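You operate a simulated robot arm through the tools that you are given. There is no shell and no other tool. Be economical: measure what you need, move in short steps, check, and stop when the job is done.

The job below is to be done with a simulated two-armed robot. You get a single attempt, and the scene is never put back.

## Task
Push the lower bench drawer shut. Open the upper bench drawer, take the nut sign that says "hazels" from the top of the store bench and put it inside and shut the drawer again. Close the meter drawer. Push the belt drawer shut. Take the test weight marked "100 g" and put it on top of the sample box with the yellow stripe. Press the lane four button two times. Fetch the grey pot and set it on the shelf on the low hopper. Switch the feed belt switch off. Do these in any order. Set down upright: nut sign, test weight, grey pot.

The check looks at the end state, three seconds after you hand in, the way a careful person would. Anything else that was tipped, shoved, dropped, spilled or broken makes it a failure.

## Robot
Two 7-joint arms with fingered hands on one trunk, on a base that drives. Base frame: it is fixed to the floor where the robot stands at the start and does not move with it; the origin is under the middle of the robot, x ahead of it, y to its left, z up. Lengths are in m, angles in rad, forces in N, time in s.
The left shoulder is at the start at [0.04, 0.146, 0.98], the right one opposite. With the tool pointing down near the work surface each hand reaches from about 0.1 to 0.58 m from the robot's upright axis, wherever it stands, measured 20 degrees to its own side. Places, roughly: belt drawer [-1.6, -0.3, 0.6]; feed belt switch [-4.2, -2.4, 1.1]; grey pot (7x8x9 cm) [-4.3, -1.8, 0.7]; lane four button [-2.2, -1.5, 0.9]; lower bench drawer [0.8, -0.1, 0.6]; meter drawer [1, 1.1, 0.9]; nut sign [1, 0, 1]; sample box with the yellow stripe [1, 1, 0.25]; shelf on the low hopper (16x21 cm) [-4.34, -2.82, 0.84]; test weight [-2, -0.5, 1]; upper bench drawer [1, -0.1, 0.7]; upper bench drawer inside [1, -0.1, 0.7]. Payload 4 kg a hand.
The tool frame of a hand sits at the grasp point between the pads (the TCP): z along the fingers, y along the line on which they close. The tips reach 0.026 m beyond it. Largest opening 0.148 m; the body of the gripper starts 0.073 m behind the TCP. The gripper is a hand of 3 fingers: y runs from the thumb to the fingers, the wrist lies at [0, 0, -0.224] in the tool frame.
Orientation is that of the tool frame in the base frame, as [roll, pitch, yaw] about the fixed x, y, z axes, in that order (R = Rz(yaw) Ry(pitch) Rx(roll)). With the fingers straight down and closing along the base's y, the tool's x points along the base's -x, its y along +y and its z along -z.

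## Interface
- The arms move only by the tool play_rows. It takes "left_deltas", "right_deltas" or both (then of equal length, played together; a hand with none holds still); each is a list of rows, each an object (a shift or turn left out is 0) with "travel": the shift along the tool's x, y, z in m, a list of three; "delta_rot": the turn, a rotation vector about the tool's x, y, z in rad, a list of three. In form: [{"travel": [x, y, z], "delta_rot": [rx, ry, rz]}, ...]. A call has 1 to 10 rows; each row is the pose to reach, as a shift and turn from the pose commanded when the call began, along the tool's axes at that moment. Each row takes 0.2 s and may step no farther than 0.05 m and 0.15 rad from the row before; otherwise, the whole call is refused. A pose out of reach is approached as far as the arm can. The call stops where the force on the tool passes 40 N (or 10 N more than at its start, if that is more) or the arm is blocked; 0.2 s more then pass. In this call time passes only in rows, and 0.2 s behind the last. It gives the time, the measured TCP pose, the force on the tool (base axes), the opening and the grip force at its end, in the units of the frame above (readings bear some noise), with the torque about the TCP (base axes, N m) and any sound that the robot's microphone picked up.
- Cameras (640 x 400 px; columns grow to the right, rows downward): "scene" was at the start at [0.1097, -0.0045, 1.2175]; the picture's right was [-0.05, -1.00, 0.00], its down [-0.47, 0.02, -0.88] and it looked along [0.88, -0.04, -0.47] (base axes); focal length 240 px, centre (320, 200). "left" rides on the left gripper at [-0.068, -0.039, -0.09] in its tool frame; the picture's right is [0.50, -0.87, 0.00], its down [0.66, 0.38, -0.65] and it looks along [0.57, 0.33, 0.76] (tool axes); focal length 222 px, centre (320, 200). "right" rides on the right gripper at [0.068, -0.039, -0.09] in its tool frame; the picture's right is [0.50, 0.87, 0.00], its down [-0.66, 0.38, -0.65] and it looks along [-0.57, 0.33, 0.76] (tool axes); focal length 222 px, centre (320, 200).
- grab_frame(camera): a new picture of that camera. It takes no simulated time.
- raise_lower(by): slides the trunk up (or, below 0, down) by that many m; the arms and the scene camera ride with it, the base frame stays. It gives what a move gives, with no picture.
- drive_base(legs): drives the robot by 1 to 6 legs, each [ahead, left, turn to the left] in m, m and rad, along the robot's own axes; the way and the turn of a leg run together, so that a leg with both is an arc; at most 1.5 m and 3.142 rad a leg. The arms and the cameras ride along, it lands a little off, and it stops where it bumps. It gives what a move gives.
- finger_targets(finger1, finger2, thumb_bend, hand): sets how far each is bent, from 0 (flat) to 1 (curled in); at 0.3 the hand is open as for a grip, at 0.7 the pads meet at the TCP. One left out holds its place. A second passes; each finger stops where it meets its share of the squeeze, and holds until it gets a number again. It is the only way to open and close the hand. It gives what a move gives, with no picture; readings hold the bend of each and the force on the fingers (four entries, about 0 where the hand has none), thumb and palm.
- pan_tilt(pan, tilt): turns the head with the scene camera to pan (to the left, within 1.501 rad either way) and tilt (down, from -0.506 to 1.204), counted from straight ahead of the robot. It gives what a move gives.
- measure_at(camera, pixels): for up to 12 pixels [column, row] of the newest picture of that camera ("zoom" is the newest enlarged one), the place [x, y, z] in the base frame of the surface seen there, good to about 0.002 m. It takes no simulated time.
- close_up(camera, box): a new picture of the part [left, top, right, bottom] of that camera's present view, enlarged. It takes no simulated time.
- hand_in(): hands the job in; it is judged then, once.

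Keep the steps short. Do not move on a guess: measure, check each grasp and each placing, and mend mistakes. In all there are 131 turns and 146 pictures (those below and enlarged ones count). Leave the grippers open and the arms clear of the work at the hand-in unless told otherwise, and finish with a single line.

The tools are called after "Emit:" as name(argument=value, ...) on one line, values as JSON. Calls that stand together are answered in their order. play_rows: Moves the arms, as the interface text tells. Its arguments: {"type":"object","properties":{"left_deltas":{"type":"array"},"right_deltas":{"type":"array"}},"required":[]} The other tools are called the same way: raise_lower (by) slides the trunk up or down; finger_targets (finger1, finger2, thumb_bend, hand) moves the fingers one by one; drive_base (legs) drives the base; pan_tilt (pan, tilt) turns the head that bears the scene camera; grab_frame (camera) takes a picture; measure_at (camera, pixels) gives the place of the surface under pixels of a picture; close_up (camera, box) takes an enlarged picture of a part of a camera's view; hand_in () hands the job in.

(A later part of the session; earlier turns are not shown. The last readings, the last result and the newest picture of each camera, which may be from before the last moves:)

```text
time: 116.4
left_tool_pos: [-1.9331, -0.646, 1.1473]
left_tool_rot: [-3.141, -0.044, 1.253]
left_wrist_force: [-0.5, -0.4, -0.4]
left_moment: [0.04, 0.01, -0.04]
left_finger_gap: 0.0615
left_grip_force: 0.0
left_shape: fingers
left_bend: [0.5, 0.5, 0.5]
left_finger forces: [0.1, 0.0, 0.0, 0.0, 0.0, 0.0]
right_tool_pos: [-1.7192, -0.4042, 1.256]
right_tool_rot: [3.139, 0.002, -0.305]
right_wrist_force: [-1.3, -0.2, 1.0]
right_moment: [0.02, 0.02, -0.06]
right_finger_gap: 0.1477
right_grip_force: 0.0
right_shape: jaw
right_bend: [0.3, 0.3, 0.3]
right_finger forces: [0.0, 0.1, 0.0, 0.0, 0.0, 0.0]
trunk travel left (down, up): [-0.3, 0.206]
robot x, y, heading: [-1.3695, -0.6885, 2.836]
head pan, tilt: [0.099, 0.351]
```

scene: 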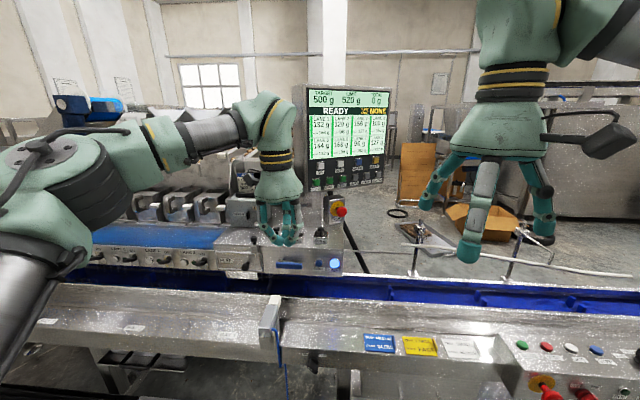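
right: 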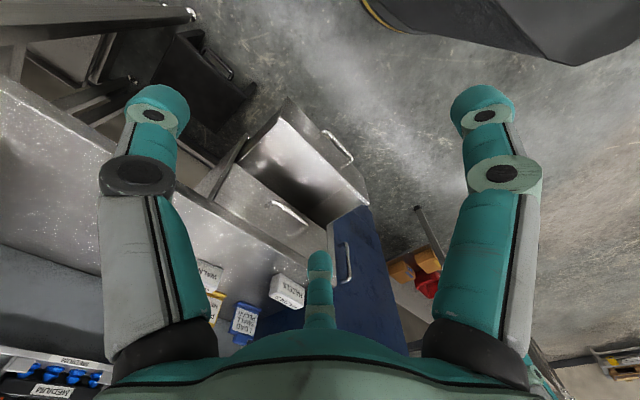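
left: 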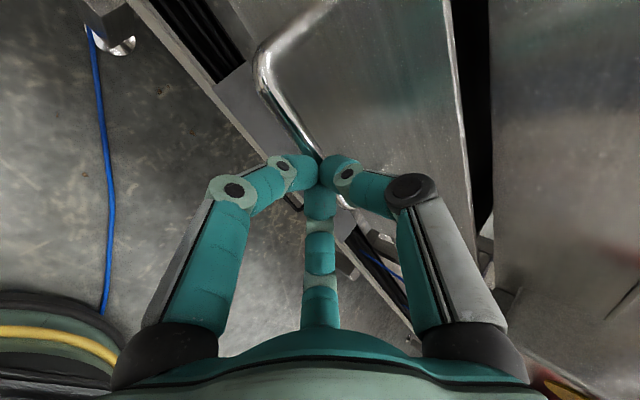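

Tilting the hand 0.5 rad forward and moving to the standoff above the 100 g knob.

Emit:
play_rows(left_deltas=[{"travel": [-0.0095, -0.005, 0.012], "delta_rot": [0.125, -0.011, 0]}, {"travel": [-0.019, -0.01, 0.025], "delta_rot": [0.25, -0.022, 0]}, {"travel": [-0.0285, -0.0155, 0.042], "delta_rot": [0.375, -0.033, 0]}, {"travel": [-0.038, -0.0207, 0.061], "delta_rot": [0.5, -0.044, 0]}])

Emit:
grab_frame(camera="left")

Emit:
close_up(camera="scene", box=[180, 160, 380, 300])

```text
time: 117.4
left_tool_pos: [-1.9644, -0.676, 1.0846]
left_tool_rot: [-2.639, -0.003, 1.264]
left_wrist_force: [0.5, -0.7, 0.3]
left_moment: [0.01, 0.03, -0.02]
left_finger_gap: 0.0618
left_grip_force: 0.1
left_shape: fingers
left_bend: [0.5, 0.5, 0.5]
left_finger forces: [0.0, 0.0, 0.1, 0.1, 0.0, 0.0]
right_tool_pos: [-1.7197, -0.4046, 1.2557]
right_tool_rot: [-3.141, 0.0, -0.306]
right_wrist_force: [0.0, 0.0, -0.7]
right_moment: [-0.03, 0.05, -0.03]
right_finger_gap: 0.1483
right_grip_force: 0.2
right_shape: jaw
right_bend: [0.3, 0.3, 0.3]
right_finger forces: [0.0, 0.0, 0.1, 0.0, 0.0, 0.1]
trunk travel left (down, up): [-0.3, 0.206]
robot x, y, heading: [-1.3685, -0.6897, 2.839]
head pan, tilt: [0.099, 0.351]
```

```text
82 pictures are left
```

left: 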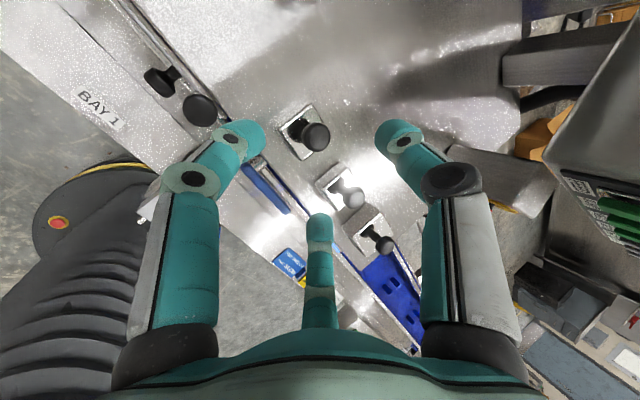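

```text
2.86 times, centred on (280, 230) of scene
```

zoom: 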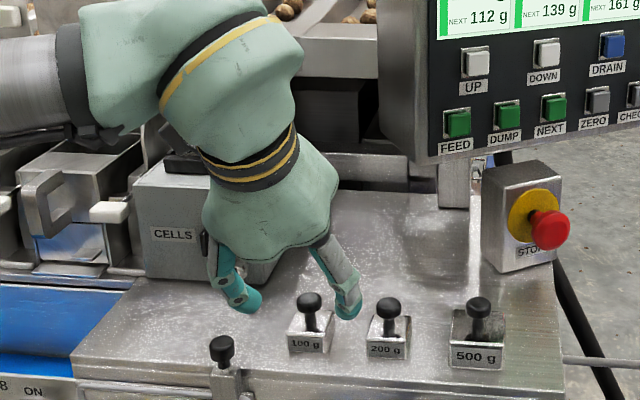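

In the hand's view the 100 g weight is at (312,135). I measure its knob and block, and the neighbour.

Emit:
measure_at(camera="left", pixels=[[317, 138], [308, 132], [325, 140], [290, 120], [300, 155], [285, 130], [308, 108], [350, 195], [338, 180], [402, 130]])

Emit:
close_up(camera="left", box=[250, 80, 420, 260])

```text
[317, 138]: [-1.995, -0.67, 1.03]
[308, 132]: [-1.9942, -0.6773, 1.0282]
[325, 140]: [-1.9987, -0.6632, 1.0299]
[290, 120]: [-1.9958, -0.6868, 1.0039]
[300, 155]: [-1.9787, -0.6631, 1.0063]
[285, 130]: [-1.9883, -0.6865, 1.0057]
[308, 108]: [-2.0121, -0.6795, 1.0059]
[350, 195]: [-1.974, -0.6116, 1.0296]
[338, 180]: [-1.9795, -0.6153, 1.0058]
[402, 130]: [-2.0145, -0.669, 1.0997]
```

```text
2.22 times, centred on (335, 170) of left
```

zoom: 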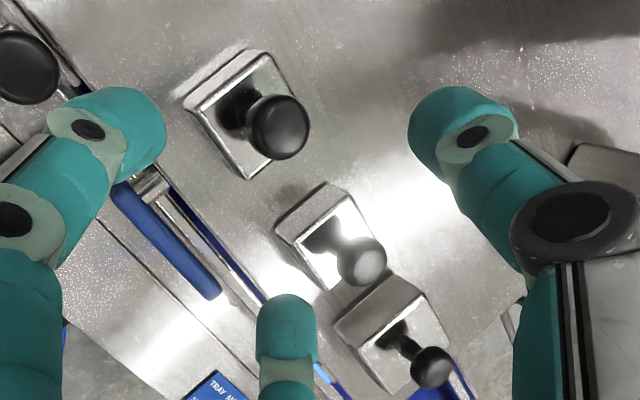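

Aligned within 4 mm. I advance 0.059 m along the fingers to put the knob between them.

Emit:
play_rows(left_deltas=[{"travel": [-0.004, 0, 0.02]}, {"travel": [-0.004, 0, 0.04]}, {"travel": [-0.004, 0, 0.052]}, {"travel": [-0.004, 0, 0.059]}])

Emit:
close_up(camera="left", box=[200, 80, 440, 280])

Emit:
close_up(camera="scene", box=[220, 200, 340, 300])

```text
time: 118.4
left_tool_pos: [-1.9923, -0.6692, 1.0316]
left_tool_rot: [-2.64, -0.002, 1.264]
left_wrist_force: [-0.9, -0.1, 0.7]
left_moment: [0.02, -0.01, -0.01]
left_finger_gap: 0.0617
left_grip_force: 0.1
left_shape: fingers
left_bend: [0.5, 0.5, 0.5]
left_finger forces: [0.0, 0.0, 0.0, 0.1, 0.1, 0.0]
right_tool_pos: [-1.7204, -0.4038, 1.2574]
right_tool_rot: [3.138, 0.0, -0.305]
right_wrist_force: [0.6, 0.2, -0.3]
right_moment: [-0.02, 0.01, 0.01]
right_finger_gap: 0.1479
right_grip_force: 0.0
right_shape: jaw
right_bend: [0.3, 0.3, 0.3]
right_finger forces: [0.0, 0.0, 0.1, 0.1, 0.1, 0.1]
trunk travel left (down, up): [-0.3, 0.206]
robot x, y, heading: [-1.3658, -0.6882, 2.837]
head pan, tilt: [0.099, 0.351]
```

```text
2.00 times, centred on (320, 180) of left
```

zoom: 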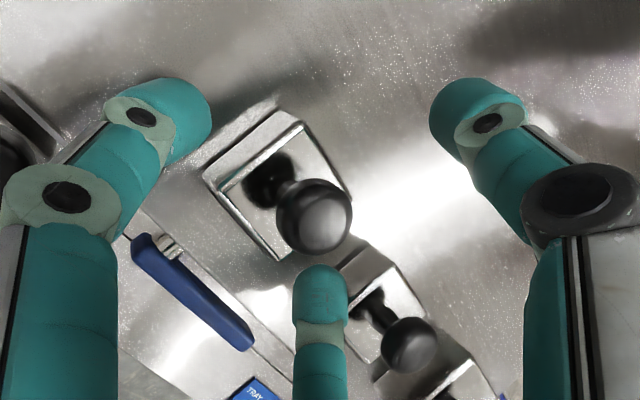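

```text
4.00 times, centred on (280, 250) of scene
```

zoom: 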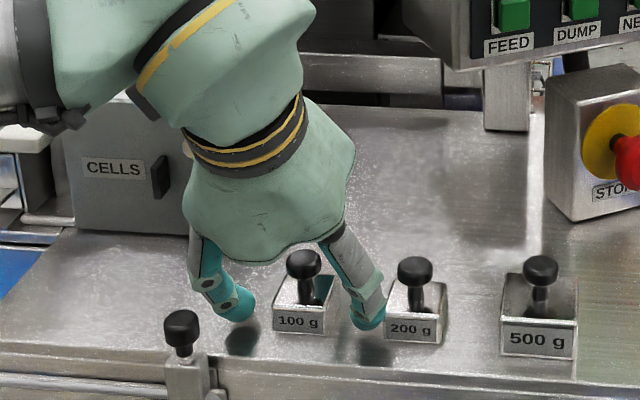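

The fingers straddle the 100 g weight, clear of the 200 g. I close.

Emit:
finger_targets(hand="left", finger1=0.7, finger2=0.7, thumb_bend=0.7)

Emit:
close_up(camera="left", box=[200, 80, 440, 280])

Emit:
close_up(camera="scene", box=[220, 200, 340, 300])

```text
time: 119.4
left_tool_pos: [-1.9925, -0.6698, 1.0317]
left_tool_rot: [-2.641, -0.002, 1.264]
left_wrist_force: [0.5, 0.4, -1.0]
left_moment: [0.02, 0.01, -0.01]
left_finger_gap: 0.0181
left_grip_force: 9.6
left_shape: fingers
left_bend: [0.6, 0.6, 0.68]
left_finger forces: [7.9, 8.1, 0.1, 0.0, 3.7, 0.0]
right_tool_pos: [-1.7197, -0.404, 1.2568]
right_tool_rot: [3.139, 0.0, -0.307]
right_wrist_force: [-0.4, 0.0, -0.5]
right_moment: [0.02, -0.01, 0.0]
right_finger_gap: 0.1479
right_grip_force: 0.1
right_shape: jaw
right_bend: [0.3, 0.3, 0.3]
right_finger forces: [0.0, 0.0, 0.0, 0.1, 0.0, 0.0]
trunk travel left (down, up): [-0.3, 0.206]
robot x, y, heading: [-1.3686, -0.6894, 2.835]
head pan, tilt: [0.099, 0.351]
```

```text
2.00 times, centred on (320, 180) of left
```

zoom: 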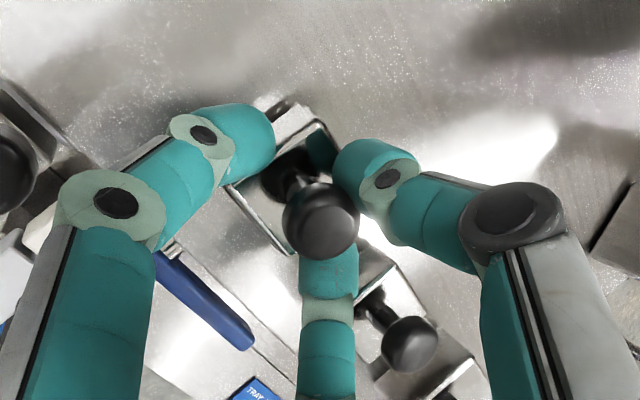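

```text
4.00 times, centred on (280, 250) of scene
```

zoom: 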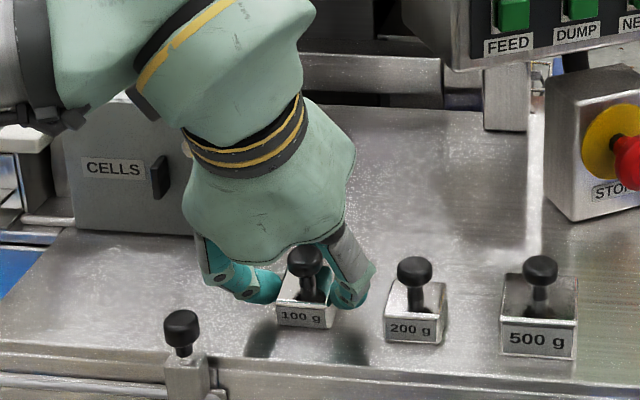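

Contact on all three. I lift 4 cm vertically and check.

Emit:
play_rows(left_deltas=[{"travel": [0, -0.0048, -0.0088]}, {"travel": [0, -0.0192, -0.0351]}, {"travel": [0, -0.0383, -0.0702]}])

Emit:
close_up(camera="scene", box=[220, 170, 340, 300])

Emit:
close_up(camera="left", box=[200, 80, 440, 280])

```text
time: 120.2
left_tool_pos: [-1.9909, -0.6695, 1.1126]
left_tool_rot: [-2.64, -0.002, 1.262]
left_wrist_force: [0.2, -0.3, -1.2]
left_moment: [0.0, 0.03, 0.01]
left_finger_gap: 0.018
left_grip_force: 9.3
left_shape: fingers
left_bend: [0.6, 0.6, 0.68]
left_finger forces: [7.9, 7.9, 0.0, 0.1, 3.5, 0.0]
right_tool_pos: [-1.7176, -0.4045, 1.2561]
right_tool_rot: [3.139, 0.002, -0.305]
right_wrist_force: [0.5, 0.0, 0.8]
right_moment: [0.03, 0.05, 0.03]
right_finger_gap: 0.1479
right_grip_force: 0.1
right_shape: jaw
right_bend: [0.3, 0.3, 0.3]
right_finger forces: [0.0, 0.1, 0.0, 0.0, 0.1, 0.1]
trunk travel left (down, up): [-0.3, 0.206]
robot x, y, heading: [-1.366, -0.6859, 2.84]
head pan, tilt: [0.099, 0.351]
```

```text
3.08 times, centred on (280, 235) of scene
```

zoom: 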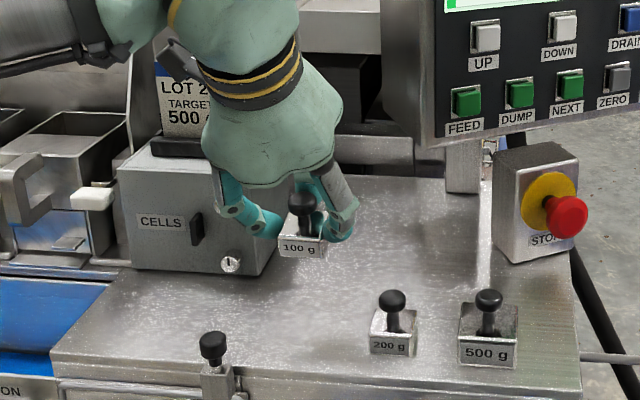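

```text
2.00 times, centred on (320, 180) of left
```

zoom: 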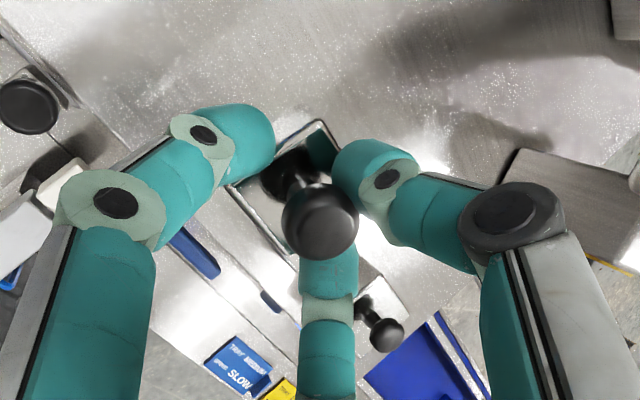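

The 100 g weight is held upright (bottom 5.3 cm below the TCP). While here, I look left for the lane four button, which I can press with the right hand.

Emit:
play_rows(left_deltas=[{"travel": [0, 0.0044, -0.048]}, {"travel": [0, 0.03, -0.08]}, {"travel": [0, 0.06, -0.11]}, {"travel": [0, 0.09, -0.14]}, {"travel": [0, 0.12, -0.16]}])

Emit:
pan_tilt(pan=0.75, tilt=0.45)

Emit:
grab_frame(camera="scene")

```text
time: 121.4
left_tool_pos: [-1.8159, -0.7243, 1.1954]
left_tool_rot: [-2.642, -0.002, 1.264]
left_wrist_force: [0.7, 0.1, -1.2]
left_moment: [0.0, -0.02, -0.02]
left_finger_gap: 0.0179
left_grip_force: 9.6
left_shape: fingers
left_bend: [0.6, 0.6, 0.68]
left_finger forces: [8.0, 7.8, 0.0, 0.1, 3.4, 0.0]
right_tool_pos: [-1.719, -0.4036, 1.257]
right_tool_rot: [3.139, 0.003, -0.306]
right_wrist_force: [-0.4, -0.6, -0.2]
right_moment: [0.0, 0.02, 0.01]
right_finger_gap: 0.1476
right_grip_force: 0.0
right_shape: jaw
right_bend: [0.3, 0.3, 0.3]
right_finger forces: [0.0, 0.0, 0.0, 0.0, 0.1, 0.0]
trunk travel left (down, up): [-0.3, 0.206]
robot x, y, heading: [-1.3706, -0.6887, 2.84]
head pan, tilt: [0.099, 0.351]
```

```text
time: 122.5
left_tool_pos: [-1.8167, -0.7245, 1.196]
left_tool_rot: [-2.643, -0.001, 1.263]
left_wrist_force: [0.7, -0.1, -2.0]
left_moment: [-0.02, 0.0, 0.01]
left_finger_gap: 0.0181
left_grip_force: 9.6
left_shape: fingers
left_bend: [0.6, 0.6, 0.68]
left_finger forces: [8.0, 7.9, 0.1, 0.0, 3.5, 0.1]
right_tool_pos: [-1.7204, -0.4037, 1.2565]
right_tool_rot: [3.14, 0.0, -0.305]
right_wrist_force: [0.0, 0.0, 0.1]
right_moment: [0.01, 0.04, 0.01]
right_finger_gap: 0.148
right_grip_force: 0.0
right_shape: jaw
right_bend: [0.3, 0.3, 0.3]
right_finger forces: [0.1, 0.1, 0.1, 0.1, 0.0, 0.0]
trunk travel left (down, up): [-0.3, 0.206]
robot x, y, heading: [-1.3696, -0.6871, 2.835]
head pan, tilt: [0.75, 0.45]
```

```text
73 pictures are left
```

scene: 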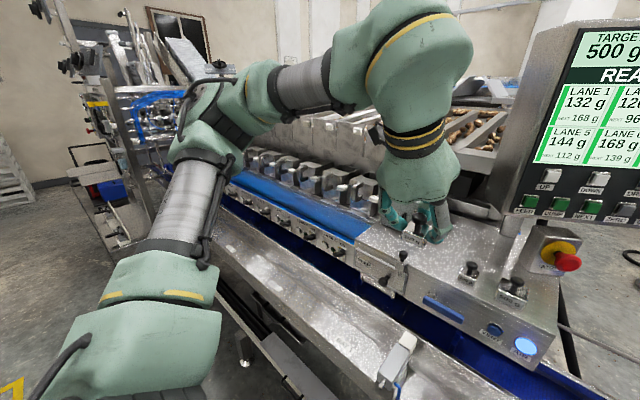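

I enlarge the lane controls.

Emit:
close_up(camera="scene", box=[200, 165, 360, 285])

```text
3.33 times, centred on (280, 225) of scene
```

zoom: 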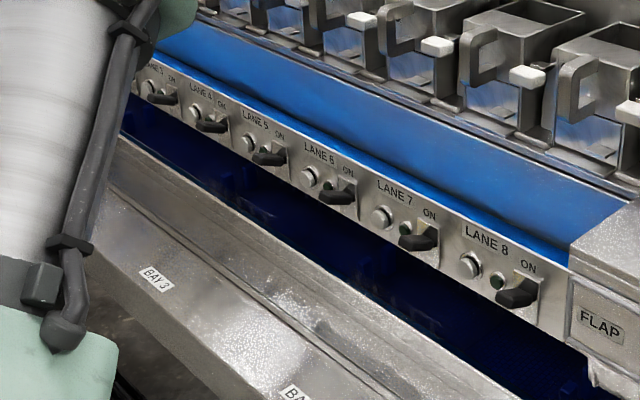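

Round buttons: lane 8 (470,265), 7 (381,217), 6 (309,177), 5 (248,142), 4 (196,112). I measure them.

Emit:
measure_at(camera="zoom", pixels=[[470, 265], [381, 217], [309, 177], [248, 142], [196, 112], [149, 86], [205, 98], [212, 128], [218, 112], [180, 105], [150, 240], [250, 240]])

```text
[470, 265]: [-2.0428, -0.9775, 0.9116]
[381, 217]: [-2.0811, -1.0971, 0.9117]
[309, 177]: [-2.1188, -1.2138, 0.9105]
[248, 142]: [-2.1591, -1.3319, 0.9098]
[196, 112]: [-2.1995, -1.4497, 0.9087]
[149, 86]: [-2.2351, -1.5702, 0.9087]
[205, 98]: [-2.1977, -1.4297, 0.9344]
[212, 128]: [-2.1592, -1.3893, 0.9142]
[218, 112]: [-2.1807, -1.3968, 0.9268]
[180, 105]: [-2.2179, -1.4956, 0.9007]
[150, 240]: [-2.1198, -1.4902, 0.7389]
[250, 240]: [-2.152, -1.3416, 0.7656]
```

Lane 4's button is at [-2.1995, -1.4497, 0.909]. Before strafing left ~1 m I check how near the machine on the far left is.

Emit:
measure_at(camera="scene", pixels=[[105, 215], [60, 60], [150, 130], [120, 170], [95, 130], [35, 190], [140, 200], [215, 290], [245, 310], [90, 60], [8, 170], [160, 100]])

```text
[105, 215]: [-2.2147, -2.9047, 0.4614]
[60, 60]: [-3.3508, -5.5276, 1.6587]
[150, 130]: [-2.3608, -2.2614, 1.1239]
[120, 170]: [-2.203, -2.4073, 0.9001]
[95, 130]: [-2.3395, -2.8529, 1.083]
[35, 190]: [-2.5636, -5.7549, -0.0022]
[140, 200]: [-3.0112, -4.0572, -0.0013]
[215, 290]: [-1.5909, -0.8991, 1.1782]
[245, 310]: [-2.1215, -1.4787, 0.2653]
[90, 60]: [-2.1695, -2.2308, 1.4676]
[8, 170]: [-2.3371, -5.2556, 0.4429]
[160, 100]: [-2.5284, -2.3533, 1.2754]
```

Nothing within ~0.6 m of my path. I strafe left to bring the right arm opposite lane 4, and close the right hand.

Emit:
drive_base(legs=[[-0.08, 0, 0], [0, 1.08, 0]])

Emit:
finger_targets(hand="right", finger1=0.7, finger2=0.7, thumb_bend=0.7)

Emit:
pan_tilt(pan=-0.1, tilt=0.5)

Emit:
grab_frame(camera="scene")

```text
time: 128.6
left_tool_pos: [-2.0645, -1.7643, 1.1955]
left_tool_rot: [-2.642, -0.003, 1.257]
left_wrist_force: [-0.5, -1.0, -1.6]
left_moment: [0.01, 0.0, -0.03]
left_finger_gap: 0.0178
left_grip_force: 9.5
left_shape: fingers
left_bend: [0.6, 0.6, 0.68]
left_finger forces: [7.9, 7.9, 0.1, 0.0, 3.4, 0.1]
right_tool_pos: [-1.9647, -1.445, 1.2563]
right_tool_rot: [3.14, 0.0, -0.309]
right_wrist_force: [-0.5, 0.0, 0.6]
right_moment: [-0.02, 0.0, -0.03]
right_finger_gap: 0.148
right_grip_force: 0.1
right_shape: jaw
right_bend: [0.3, 0.3, 0.3]
right_finger forces: [0.0, 0.0, 0.1, 0.0, 0.0, 0.0]
trunk travel left (down, up): [-0.3, 0.206]
robot x, y, heading: [-1.6134, -1.733, 2.834]
head pan, tilt: [0.75, 0.45]
```

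```text
time: 129.6
left_tool_pos: [-2.0647, -1.7649, 1.1941]
left_tool_rot: [-2.641, 0.0, 1.258]
left_wrist_force: [0.3, 0.0, -1.4]
left_moment: [0.01, 0.0, -0.01]
left_finger_gap: 0.0183
left_grip_force: 9.4
left_shape: fingers
left_bend: [0.6, 0.6, 0.68]
left_finger forces: [8.0, 7.8, 0.0, 0.1, 3.4, 0.1]
right_tool_pos: [-1.9649, -1.4456, 1.2563]
right_tool_rot: [3.139, 0.001, -0.311]
right_wrist_force: [-0.4, 0.3, 0.2]
right_moment: [0.0, 0.03, -0.03]
right_finger_gap: 0.0001
right_grip_force: 0.2
right_shape: fingers
right_bend: [0.69, 0.69, 0.7]
right_finger forces: [0.1, 0.0, 0.0, 0.0, 0.0, 0.1]
trunk travel left (down, up): [-0.3, 0.206]
robot x, y, heading: [-1.6138, -1.7328, 2.834]
head pan, tilt: [0.75, 0.45]
```

```text
time: 130.8
left_tool_pos: [-2.0652, -1.7632, 1.1957]
left_tool_rot: [-2.643, -0.002, 1.258]
left_wrist_force: [0.4, -0.5, -1.4]
left_moment: [0.0, 0.0, 0.0]
left_finger_gap: 0.0178
left_grip_force: 9.4
left_shape: fingers
left_bend: [0.6, 0.6, 0.68]
left_finger forces: [7.9, 7.9, 0.1, 0.0, 3.4, 0.1]
right_tool_pos: [-1.9647, -1.4448, 1.2554]
right_tool_rot: [3.139, 0.0, -0.311]
right_wrist_force: [0.4, 0.0, -0.3]
right_moment: [0.02, -0.02, 0.03]
right_finger_gap: 0.0004
right_grip_force: 0.0
right_shape: fingers
right_bend: [0.69, 0.69, 0.7]
right_finger forces: [0.1, 0.0, 0.0, 0.0, 0.1, 0.0]
trunk travel left (down, up): [-0.3, 0.206]
robot x, y, heading: [-1.6196, -1.7334, 2.834]
head pan, tilt: [-0.099, 0.499]
```

```text
71 pictures are left
```

scene: 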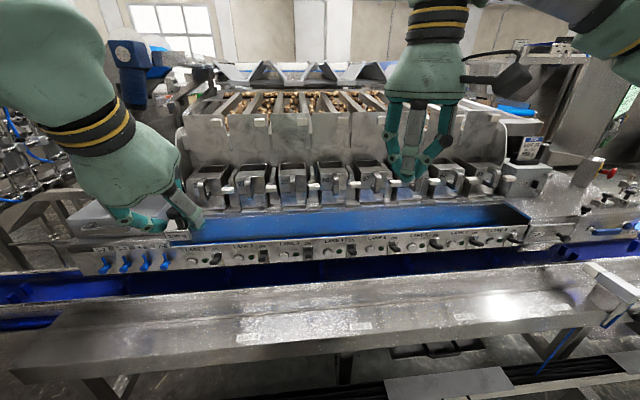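

I enlarge the lane strip to verify the lane 4 label.

Emit:
close_up(camera="scene", box=[260, 215, 460, 280])

```text
3.20 times, centred on (360, 248) of scene
```

zoom: 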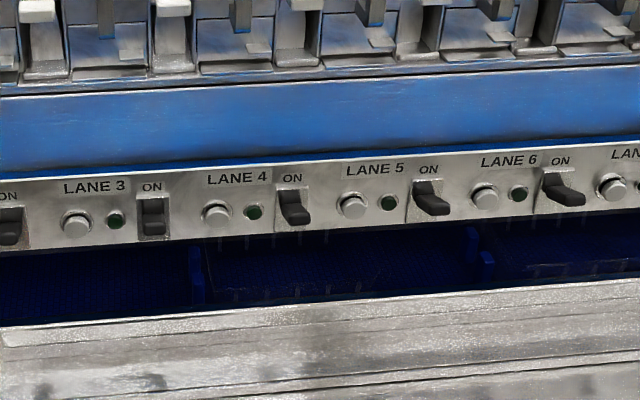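

Emit:
measure_at(camera="zoom", pixels=[[217, 210], [217, 218], [237, 195], [197, 215], [290, 205], [154, 215], [217, 250]])

```text
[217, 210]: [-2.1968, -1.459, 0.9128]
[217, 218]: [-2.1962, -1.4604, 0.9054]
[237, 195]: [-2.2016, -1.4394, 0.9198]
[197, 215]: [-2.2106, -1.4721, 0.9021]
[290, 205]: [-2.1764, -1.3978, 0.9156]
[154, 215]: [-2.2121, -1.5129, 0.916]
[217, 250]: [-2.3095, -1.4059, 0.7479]
```

Button centre [-2.1965, -1.4595, 0.909], standing out 1 cm. I pitch the right hand 45° and lower the closed fingertips to ~4.5 cm in front of it.

Emit:
play_rows(right_deltas=[{"travel": [-0.01, 0.01, 0.035], "delta_rot": [0, -0.14, 0]}, {"travel": [-0.02, 0.02, 0.07], "delta_rot": [0, -0.28, 0]}, {"travel": [-0.04, 0.03, 0.105], "delta_rot": [0, -0.42, 0]}, {"travel": [-0.06, 0.04, 0.145], "delta_rot": [0, -0.56, 0]}, {"travel": [-0.08, 0.05, 0.185], "delta_rot": [0, -0.7, 0]}, {"travel": [-0.1, 0.06, 0.22], "delta_rot": [0, -0.75, 0]}, {"travel": [-0.12, 0.07, 0.255], "delta_rot": [0, -0.75, 0]}, {"travel": [-0.137, 0.08, 0.29], "delta_rot": [0, -0.75, 0]}, {"travel": [-0.152, 0.084, 0.327], "delta_rot": [0, -0.75, 0]}])

Emit:
close_up(camera="scene", box=[260, 160, 460, 300])

Emit:
grab_frame(camera="right")

```text
time: 132.8
left_tool_pos: [-2.0672, -1.7631, 1.1946]
left_tool_rot: [-2.643, -0.002, 1.259]
left_wrist_force: [-0.2, 0.7, -0.9]
left_moment: [0.0, -0.01, -0.03]
left_finger_gap: 0.0181
left_grip_force: 9.4
left_shape: fingers
left_bend: [0.6, 0.6, 0.68]
left_finger forces: [7.9, 8.0, 0.0, 0.0, 3.4, 0.0]
right_tool_pos: [-2.1365, -1.4812, 0.9286]
right_tool_rot: [3.137, 0.751, -0.312]
right_wrist_force: [0.1, -0.8, -0.5]
right_moment: [-0.02, 0.0, 0.01]
right_finger_gap: 0.0003
right_grip_force: 0.1
right_shape: fingers
right_bend: [0.69, 0.69, 0.7]
right_finger forces: [0.0, 0.0, 0.1, 0.1, 0.0, 0.1]
trunk travel left (down, up): [-0.3, 0.206]
robot x, y, heading: [-1.6132, -1.7319, 2.833]
head pan, tilt: [-0.099, 0.499]
```

```text
2.86 times, centred on (360, 230) of scene
```

zoom: 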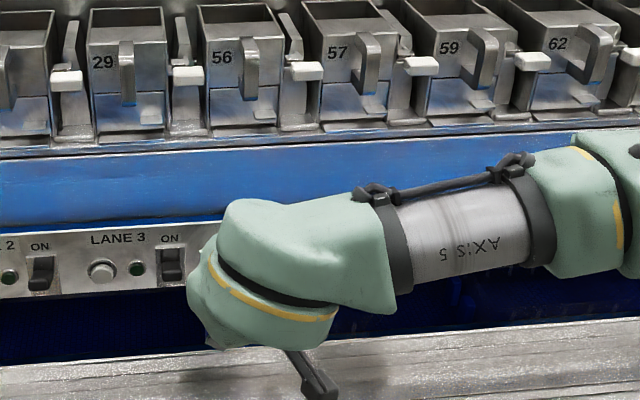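

```text
68 pictures are left
```

right: 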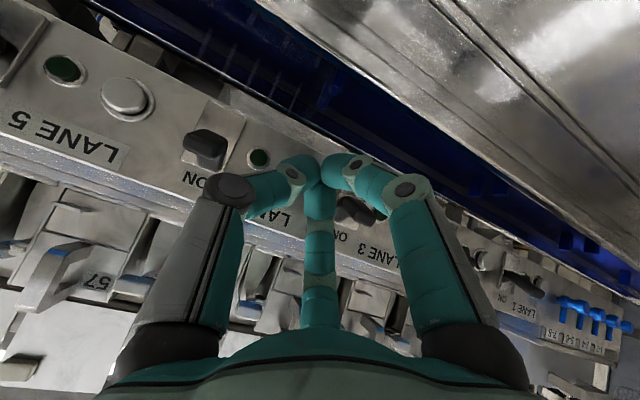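

Lined up within 3 mm of the button. I advance slowly and watch force and sound.

Emit:
play_rows(right_deltas=[{"travel": [-0.0146, -0.002, 0.0136]}, {"travel": [-0.0241, -0.002, 0.0225]}, {"travel": [-0.0292, -0.002, 0.0273]}, {"travel": [-0.0322, -0.002, 0.03]}])

```text
time: 133.8
left_tool_pos: [-2.0654, -1.7657, 1.1954]
left_tool_rot: [-2.641, -0.002, 1.257]
left_wrist_force: [0.2, 0.3, 0.3]
left_moment: [-0.04, 0.0, -0.04]
left_finger_gap: 0.0179
left_grip_force: 9.3
left_shape: fingers
left_bend: [0.6, 0.6, 0.68]
left_finger forces: [8.0, 7.9, 0.0, 0.0, 3.3, 0.0]
right_tool_pos: [-2.1768, -1.4645, 0.9313]
right_tool_rot: [3.138, 0.752, -0.311]
right_wrist_force: [1.1, -2.1, 3.0]
right_moment: [-0.03, 0.08, 0.04]
right_finger_gap: 0.0002
right_grip_force: 1.8
right_shape: fingers
right_bend: [0.69, 0.7, 0.7]
right_finger forces: [0.0, 3.6, 0.0, 0.1, 0.1, 0.0]
trunk travel left (down, up): [-0.3, 0.206]
robot x, y, heading: [-1.6174, -1.7353, 2.825]
head pan, tilt: [-0.099, 0.499]
```

Light contact on finger 2. I check the right hand's view before pressing further.

Emit:
close_up(camera="right", box=[180, 80, 460, 280])

```text
2.00 times, centred on (320, 180) of right
```

zoom: 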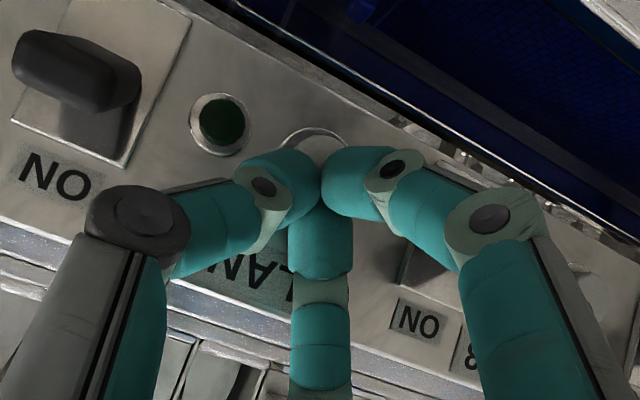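

The tips touch the button's upper edge (force pushes up). I back off 1.5 cm, lower 8 mm, shift 3 mm right, and press again.

Emit:
play_rows(right_deltas=[{"travel": [0.011, 0, -0.01]}, {"travel": [0.0165, -0.003, -0.0044]}, {"travel": [0.0055, -0.003, 0.0058]}, {"travel": [0.0019, -0.003, 0.0092]}, {"travel": [-0.001, -0.003, 0.0119]}, {"travel": [-0.0032, -0.003, 0.014]}])

```text
time: 135.2
left_tool_pos: [-2.0598, -1.7667, 1.1971]
left_tool_rot: [-2.638, -0.002, 1.258]
left_wrist_force: [-0.1, -0.7, -1.9]
left_moment: [-0.01, 0.03, -0.01]
left_finger_gap: 0.0179
left_grip_force: 9.7
left_shape: fingers
left_bend: [0.6, 0.6, 0.68]
left_finger forces: [7.9, 7.8, 0.0, 0.1, 3.4, 0.1]
right_tool_pos: [-2.1842, -1.4596, 0.9217]
right_tool_rot: [3.137, 0.748, -0.313]
right_wrist_force: [26.7, -7.7, 2.5]
right_moment: [-0.1, -0.34, -0.12]
right_finger_gap: 0.0032
right_grip_force: 17.5
right_shape: fingers
right_bend: [0.67, 0.73, 0.7]
right_finger forces: [0.0, 17.8, 0.0, 0.1, 17.6, 0.0]
trunk travel left (down, up): [-0.3, 0.206]
robot x, y, heading: [-1.6171, -1.7308, 2.831]
head pan, tilt: [-0.099, 0.499]
heard: click
```

A click: first press done. I back off 2 cm to release.

Emit:
play_rows(right_deltas=[{"travel": [0.0073, 0, -0.0068]}, {"travel": [0.0146, 0, -0.0136]}])

Emit:
close_up(camera="right", box=[180, 80, 460, 280])

```text
time: 135.8
left_tool_pos: [-2.0654, -1.7652, 1.1946]
left_tool_rot: [-2.641, -0.003, 1.259]
left_wrist_force: [-0.4, -0.4, -0.8]
left_moment: [0.03, 0.0, 0.0]
left_finger_gap: 0.0177
left_grip_force: 9.8
left_shape: fingers
left_bend: [0.6, 0.6, 0.68]
left_finger forces: [7.9, 7.8, 0.0, 0.0, 3.3, 0.0]
right_tool_pos: [-2.1688, -1.4638, 0.9224]
right_tool_rot: [3.14, 0.756, -0.313]
right_wrist_force: [0.4, -0.4, -0.1]
right_moment: [-0.03, 0.0, 0.02]
right_finger_gap: 0.0011
right_grip_force: 0.0
right_shape: fingers
right_bend: [0.69, 0.7, 0.7]
right_finger forces: [0.0, 0.1, 0.0, 0.0, 0.1, 0.0]
trunk travel left (down, up): [-0.3, 0.206]
robot x, y, heading: [-1.6182, -1.7315, 2.831]
head pan, tilt: [-0.099, 0.499]
```

```text
2.00 times, centred on (320, 180) of right
```

zoom: 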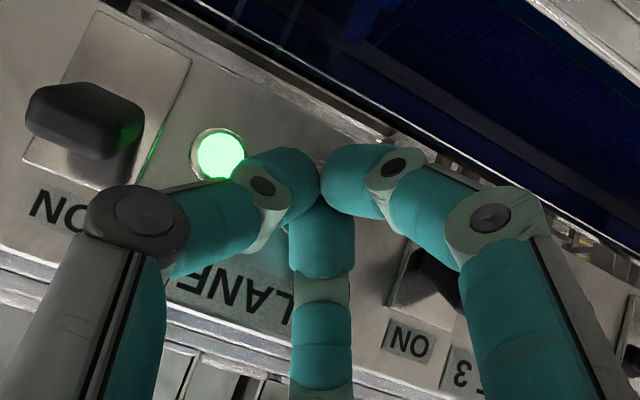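

The lane 4 lamp is lit green: press one registered. I press a second time the same way and release.

Emit:
play_rows(right_deltas=[{"travel": [-0.0073, 0, 0.0068]}, {"travel": [-0.011, 0, 0.0102]}, {"travel": [-0.0139, 0, 0.013]}, {"travel": [-0.0153, 0, 0.0143]}])

Emit:
play_rows(right_deltas=[{"travel": [0.0073, 0, -0.0068]}, {"travel": [0.0146, 0, -0.0136]}, {"travel": [0.0292, 0, -0.0273]}])

Emit:
close_up(camera="right", box=[180, 80, 460, 280])

```text
time: 136.8
left_tool_pos: [-2.0603, -1.7662, 1.1958]
left_tool_rot: [-2.637, -0.002, 1.257]
left_wrist_force: [-0.1, 0.0, -1.6]
left_moment: [-0.02, 0.02, -0.04]
left_finger_gap: 0.0177
left_grip_force: 9.2
left_shape: fingers
left_bend: [0.6, 0.6, 0.68]
left_finger forces: [7.8, 7.9, 0.1, 0.0, 3.3, 0.0]
right_tool_pos: [-2.1823, -1.4595, 0.9208]
right_tool_rot: [3.14, 0.747, -0.312]
right_wrist_force: [29.0, -8.7, -0.4]
right_moment: [-0.14, -0.38, -0.18]
right_finger_gap: 0.0034
right_grip_force: 18.8
right_shape: fingers
right_bend: [0.67, 0.73, 0.7]
right_finger forces: [0.0, 18.0, 0.0, 0.0, 19.0, 0.1]
trunk travel left (down, up): [-0.3, 0.206]
robot x, y, heading: [-1.616, -1.7322, 2.833]
head pan, tilt: [-0.099, 0.499]
heard: click
```

```text
time: 137.6
left_tool_pos: [-2.0656, -1.7644, 1.1941]
left_tool_rot: [-2.641, -0.001, 1.258]
left_wrist_force: [-0.1, 0.5, -0.8]
left_moment: [0.0, -0.03, -0.01]
left_finger_gap: 0.018
left_grip_force: 10.3
left_shape: fingers
left_bend: [0.6, 0.6, 0.68]
left_finger forces: [8.0, 7.9, 0.1, 0.1, 3.3, 0.0]
right_tool_pos: [-2.1494, -1.4678, 0.9216]
right_tool_rot: [3.138, 0.752, -0.314]
right_wrist_force: [0.7, -0.7, -0.3]
right_moment: [0.0, 0.01, 0.0]
right_finger_gap: 0.0007
right_grip_force: 0.1
right_shape: fingers
right_bend: [0.69, 0.7, 0.7]
right_finger forces: [0.1, 0.0, 0.0, 0.1, 0.0, 0.1]
trunk travel left (down, up): [-0.3, 0.206]
robot x, y, heading: [-1.6174, -1.7313, 2.833]
head pan, tilt: [-0.099, 0.499]
```

```text
2.00 times, centred on (320, 180) of right
```

zoom: 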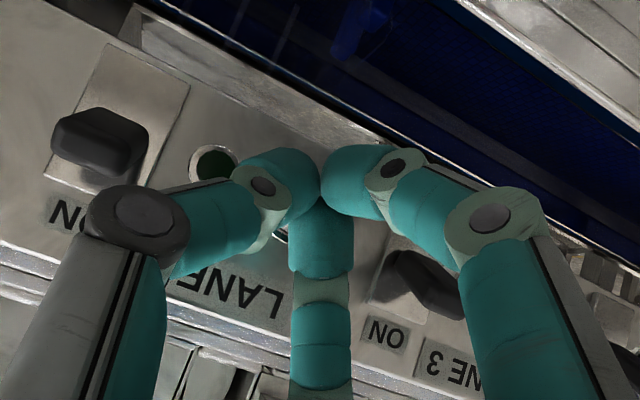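

Two clicks, lamp toggled twice. I retract the right hand, then drive back to the meter table with the weight.

Emit:
play_rows(right_deltas=[{"travel": [0.01, 0, -0.04]}, {"travel": [0.01, 0, -0.08]}, {"travel": [0.0, 0, -0.12], "delta_rot": [0, 0.15, 0]}, {"travel": [-0.01, 0, -0.16], "delta_rot": [0, 0.3, 0]}, {"travel": [-0.02, 0, -0.2], "delta_rot": [0, 0.45, 0]}, {"travel": [-0.03, 0, -0.24], "delta_rot": [0, 0.6, 0]}, {"travel": [-0.04, 0, -0.27], "delta_rot": [0, 0.75, 0]}])

Emit:
drive_base(legs=[[-0.5, 0, 0], [0, -1.5, 0], [0, -1.5, 0], [0, -0.32, 0], [0, 0, 3.14]])

Emit:
pan_tilt(pan=0.1, tilt=0.55)

Emit:
grab_frame(camera="scene")

```text
time: 139.2
left_tool_pos: [-2.0665, -1.7659, 1.1953]
left_tool_rot: [-2.641, -0.002, 1.258]
left_wrist_force: [-0.1, 0.3, -1.2]
left_moment: [-0.05, -0.02, -0.03]
left_finger_gap: 0.0179
left_grip_force: 9.4
left_shape: fingers
left_bend: [0.6, 0.6, 0.68]
left_finger forces: [8.0, 7.9, 0.1, 0.0, 3.3, 0.0]
right_tool_pos: [-2.0036, -1.5176, 1.1454]
right_tool_rot: [3.141, -0.002, -0.308]
right_wrist_force: [0.3, 0.2, 0.6]
right_moment: [-0.01, 0.0, -0.03]
right_finger_gap: 0.0004
right_grip_force: 0.0
right_shape: fingers
right_bend: [0.69, 0.7, 0.7]
right_finger forces: [0.0, 0.0, 0.0, 0.1, 0.0, 0.0]
trunk travel left (down, up): [-0.3, 0.206]
robot x, y, heading: [-1.6171, -1.7328, 2.83]
head pan, tilt: [-0.099, 0.499]
```

```text
time: 165.2
left_tool_pos: [0.2545, 1.351, 1.1952]
left_tool_rot: [-2.643, -0.001, -1.846]
left_wrist_force: [1.0, -0.2, -1.0]
left_moment: [0.0, 0.05, 0.01]
left_finger_gap: 0.0172
left_grip_force: 9.4
left_shape: fingers
left_bend: [0.61, 0.61, 0.68]
left_finger forces: [7.8, 7.6, 0.1, 0.1, 2.6, 0.0]
right_tool_pos: [0.2033, 1.1009, 1.1452]
right_tool_rot: [3.14, -0.001, 2.871]
right_wrist_force: [-0.1, -0.4, 0.4]
right_moment: [0.0, 0.0, 0.02]
right_finger_gap: 0.0007
right_grip_force: 0.0
right_shape: fingers
right_bend: [0.69, 0.7, 0.7]
right_finger forces: [0.0, 0.0, 0.0, 0.0, 0.1, 0.1]
trunk travel left (down, up): [-0.3, 0.206]
robot x, y, heading: [-0.1935, 1.301, -0.269]
head pan, tilt: [-0.099, 0.499]
```

```text
time: 166.0
left_tool_pos: [0.2541, 1.3507, 1.1951]
left_tool_rot: [-2.642, -0.002, -1.843]
left_wrist_force: [-0.7, -0.4, -1.5]
left_moment: [-0.01, 0.03, 0.04]
left_finger_gap: 0.0172
left_grip_force: 9.3
left_shape: fingers
left_bend: [0.61, 0.61, 0.68]
left_finger forces: [7.8, 7.7, 0.1, 0.0, 2.7, 0.0]
right_tool_pos: [0.203, 1.101, 1.1451]
right_tool_rot: [3.139, 0.001, 2.871]
right_wrist_force: [0.6, 0.1, -0.4]
right_moment: [0.01, 0.01, -0.01]
right_finger_gap: 0.0006
right_grip_force: 0.0
right_shape: fingers
right_bend: [0.69, 0.7, 0.7]
right_finger forces: [0.0, 0.1, 0.0, 0.0, 0.0, 0.0]
trunk travel left (down, up): [-0.3, 0.206]
robot x, y, heading: [-0.191, 1.2974, -0.269]
head pan, tilt: [0.099, 0.55]
```

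```text
64 pictures are left
```

scene: 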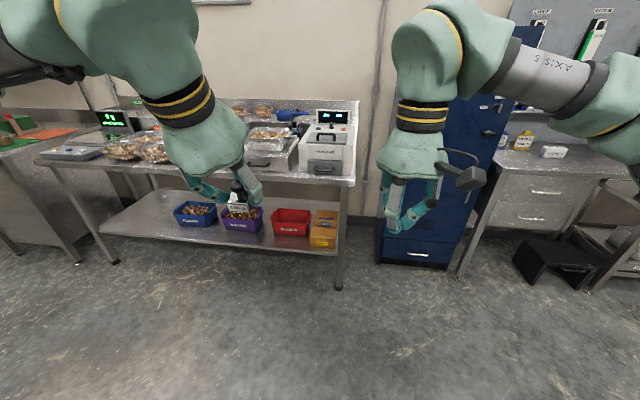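

The weight is still held. I align, drive to 0.69 m from the box, and lower the trunk fully.

Emit:
drive_base(legs=[[0, 0, -0.04], [0.6, 0, 0]])

Emit:
raise_lower(by=-0.3)

Emit:
close_up(camera="left", box=[200, 80, 440, 280])

```text
time: 169.7
left_tool_pos: [0.8208, 1.147, 1.1964]
left_tool_rot: [-2.641, -0.002, -1.891]
left_wrist_force: [0.1, 0.5, -0.7]
left_moment: [-0.02, 0.02, 0.03]
left_finger_gap: 0.0172
left_grip_force: 9.2
left_shape: fingers
left_bend: [0.61, 0.61, 0.68]
left_finger forces: [8.0, 7.7, 0.0, 0.0, 2.6, 0.0]
right_tool_pos: [0.7594, 0.9011, 1.1453]
right_tool_rot: [3.139, 0.002, 2.825]
right_wrist_force: [0.9, 0.3, -0.7]
right_moment: [-0.01, 0.02, 0.01]
right_finger_gap: 0.0006
right_grip_force: 0.0
right_shape: fingers
right_bend: [0.69, 0.7, 0.7]
right_finger forces: [0.0, 0.1, 0.0, 0.0, 0.1, 0.1]
trunk travel left (down, up): [-0.3, 0.206]
robot x, y, heading: [0.3729, 1.1172, -0.318]
head pan, tilt: [0.099, 0.55]
```

```text
time: 172.7
left_tool_pos: [0.8208, 1.1475, 0.8964]
left_tool_rot: [-2.641, -0.002, -1.89]
left_wrist_force: [-0.5, 0.5, -0.8]
left_moment: [-0.02, -0.01, -0.02]
left_finger_gap: 0.017
left_grip_force: 8.7
left_shape: fingers
left_bend: [0.61, 0.61, 0.68]
left_finger forces: [7.8, 7.6, 0.1, 0.1, 2.7, 0.0]
right_tool_pos: [0.7583, 0.9008, 0.8466]
right_tool_rot: [3.14, 0.002, 2.826]
right_wrist_force: [0.2, -0.3, -0.5]
right_moment: [0.0, 0.01, -0.02]
right_finger_gap: 0.0004
right_grip_force: 0.0
right_shape: fingers
right_bend: [0.69, 0.7, 0.7]
right_finger forces: [0.0, 0.0, 0.0, 0.0, 0.0, 0.1]
trunk travel left (down, up): [0.0, 0.506]
robot x, y, heading: [0.3682, 1.1175, -0.315]
head pan, tilt: [0.099, 0.55]
```

```text
2.00 times, centred on (320, 180) of left
```

zoom: 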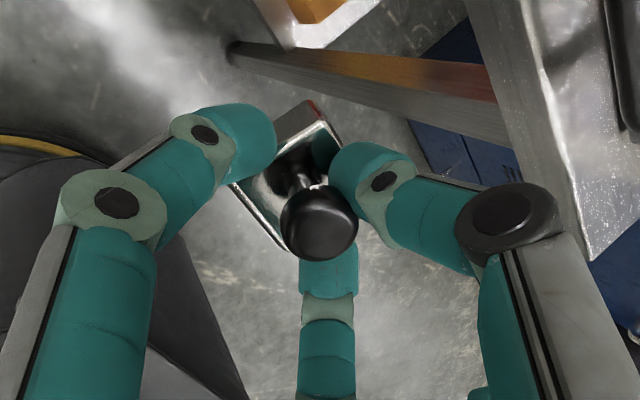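

I check the weight's tilt in the grip by measuring points on the block's top rim.

Emit:
measure_at(camera="zoom", pixels=[[318, 122], [300, 135], [240, 190], [255, 212], [282, 248], [320, 225], [290, 100]])

Emit:
play_rows(left_deltas=[{"travel": [0, 0.0168, 0.0392]}, {"travel": [0, 0.0337, 0.0784]}, {"travel": [0, 0.0505, 0.1176]}, {"travel": [0, 0.0674, 0.1568]}, {"travel": [0, 0.0842, 0.196]}, {"travel": [0, 0.1011, 0.2352]}, {"travel": [0, 0.118, 0.2744]}, {"travel": [0, 0.1348, 0.3136]}, {"travel": [0, 0.1516, 0.3528]}, {"travel": [0, 0.1685, 0.392]}])

Emit:
grab_frame(camera="scene")

```text
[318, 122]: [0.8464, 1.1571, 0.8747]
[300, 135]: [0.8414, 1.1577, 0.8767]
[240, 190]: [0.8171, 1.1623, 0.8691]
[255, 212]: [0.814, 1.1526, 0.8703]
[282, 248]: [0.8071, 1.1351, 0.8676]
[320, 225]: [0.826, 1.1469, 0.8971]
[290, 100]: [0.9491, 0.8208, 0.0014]
```

```text
time: 174.9
left_tool_pos: [0.8576, 1.1342, 0.4944]
left_tool_rot: [-2.64, -0.002, -1.889]
left_wrist_force: [-0.9, 0.5, -0.9]
left_moment: [0.02, 0.03, 0.01]
left_finger_gap: 0.0162
left_grip_force: 9.9
left_shape: fingers
left_bend: [0.61, 0.61, 0.68]
left_finger forces: [8.0, 7.5, 0.1, 0.0, 3.0, 0.0]
left hand out of reach, approached as far as the arm can: row 10
right_tool_pos: [0.7585, 0.9008, 0.8468]
right_tool_rot: [3.139, 0.002, 2.826]
right_wrist_force: [0.1, 0.6, -0.4]
right_moment: [0.02, 0.01, 0.01]
right_finger_gap: 0.0005
right_grip_force: 0.1
right_shape: fingers
right_bend: [0.69, 0.7, 0.7]
right_finger forces: [0.0, 0.0, 0.1, 0.1, 0.0, 0.0]
trunk travel left (down, up): [0.0, 0.506]
robot x, y, heading: [0.3718, 1.1174, -0.317]
head pan, tilt: [0.099, 0.55]
```

```text
62 pictures are left
```

scene: 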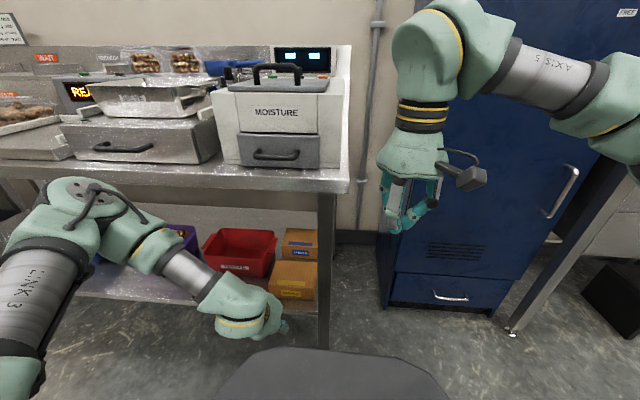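

The weight has tipped ~0.2 rad in the grip; I'll counter-rotate a bit. First I measure arm points to be sure the forearm and elbow clear the table edge.

Emit:
measure_at(camera="scene", pixels=[[75, 185], [95, 225], [150, 240], [190, 275], [235, 290], [250, 180], [300, 190], [20, 250], [318, 230], [290, 268], [110, 180]])

```text
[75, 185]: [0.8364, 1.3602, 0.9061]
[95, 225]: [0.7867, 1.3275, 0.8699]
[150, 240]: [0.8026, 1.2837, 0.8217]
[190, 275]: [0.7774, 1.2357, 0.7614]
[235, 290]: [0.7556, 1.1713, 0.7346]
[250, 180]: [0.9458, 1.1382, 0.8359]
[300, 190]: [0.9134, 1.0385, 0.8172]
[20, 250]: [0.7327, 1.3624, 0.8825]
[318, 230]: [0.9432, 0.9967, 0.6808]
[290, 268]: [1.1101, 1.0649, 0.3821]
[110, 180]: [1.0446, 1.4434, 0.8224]
```

Table underside is ~0.79, the forearm will pass at ~0.73. I move forward over the box with a slight counter-rotation.

Emit:
play_rows(left_deltas=[{"travel": [0.003, -0.0328, 0.0217], "delta_rot": [-0.03, 0, 0]}, {"travel": [0.006, -0.0656, 0.0434], "delta_rot": [-0.06, 0, 0]}, {"travel": [0.008, -0.0984, 0.0651], "delta_rot": [-0.09, 0, 0]}, {"travel": [0.011, -0.1312, 0.0868], "delta_rot": [-0.12, 0, 0]}, {"travel": [0.014, -0.164, 0.1085], "delta_rot": [-0.14, 0, 0]}, {"travel": [0.016, -0.1967, 0.1302], "delta_rot": [-0.15, 0, 0]}])

Emit:
grab_frame(camera="scene")

Emit:
close_up(camera="left", box=[160, 40, 480, 280])

```text
time: 176.3
left_tool_pos: [1.0764, 1.0459, 0.4728]
left_tool_rot: [-2.792, -0.002, -1.89]
left_wrist_force: [0.2, 1.0, 0.3]
left_moment: [-0.03, -0.01, 0.0]
left_finger_gap: 0.0159
left_grip_force: 8.7
left_shape: fingers
left_bend: [0.61, 0.61, 0.69]
left_finger forces: [7.7, 7.2, 0.1, 0.1, 3.0, 0.0]
right_tool_pos: [0.7601, 0.9004, 0.845]
right_tool_rot: [3.14, 0.001, 2.826]
right_wrist_force: [0.0, 0.9, 0.0]
right_moment: [0.01, 0.0, 0.01]
right_finger_gap: 0.0005
right_grip_force: 0.1
right_shape: fingers
right_bend: [0.69, 0.7, 0.7]
right_finger forces: [0.0, 0.0, 0.0, 0.0, 0.2, 0.0]
trunk travel left (down, up): [0.0, 0.506]
robot x, y, heading: [0.3749, 1.1155, -0.315]
head pan, tilt: [0.099, 0.55]
```

```text
61 pictures are left
```

scene: 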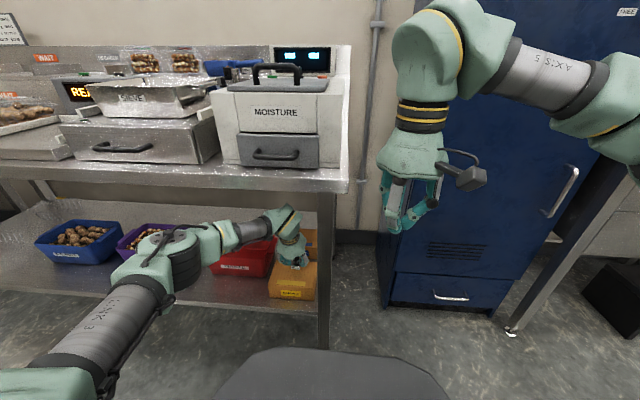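

```text
1.67 times, centred on (320, 160) of left
```

zoom: 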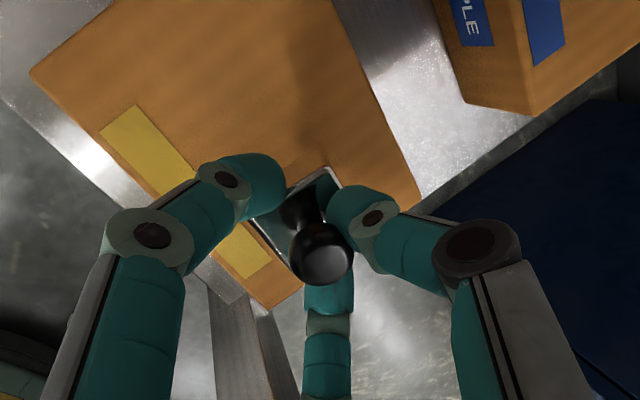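

The weight hangs above the box. I measure the box top corners and the weight's rim to confirm position and tilt.

Emit:
measure_at(camera="zoom", pixels=[[40, 72], [412, 200], [275, 300], [140, 140], [240, 270], [330, 175], [270, 240], [296, 285], [320, 262], [200, 30]])

```text
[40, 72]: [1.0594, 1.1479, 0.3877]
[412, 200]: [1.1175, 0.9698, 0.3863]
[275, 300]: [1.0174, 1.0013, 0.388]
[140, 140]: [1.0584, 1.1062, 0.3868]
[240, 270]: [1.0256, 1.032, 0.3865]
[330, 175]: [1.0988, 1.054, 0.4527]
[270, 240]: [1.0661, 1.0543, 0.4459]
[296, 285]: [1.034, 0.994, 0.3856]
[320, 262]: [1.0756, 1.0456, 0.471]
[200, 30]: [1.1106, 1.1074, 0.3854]
```

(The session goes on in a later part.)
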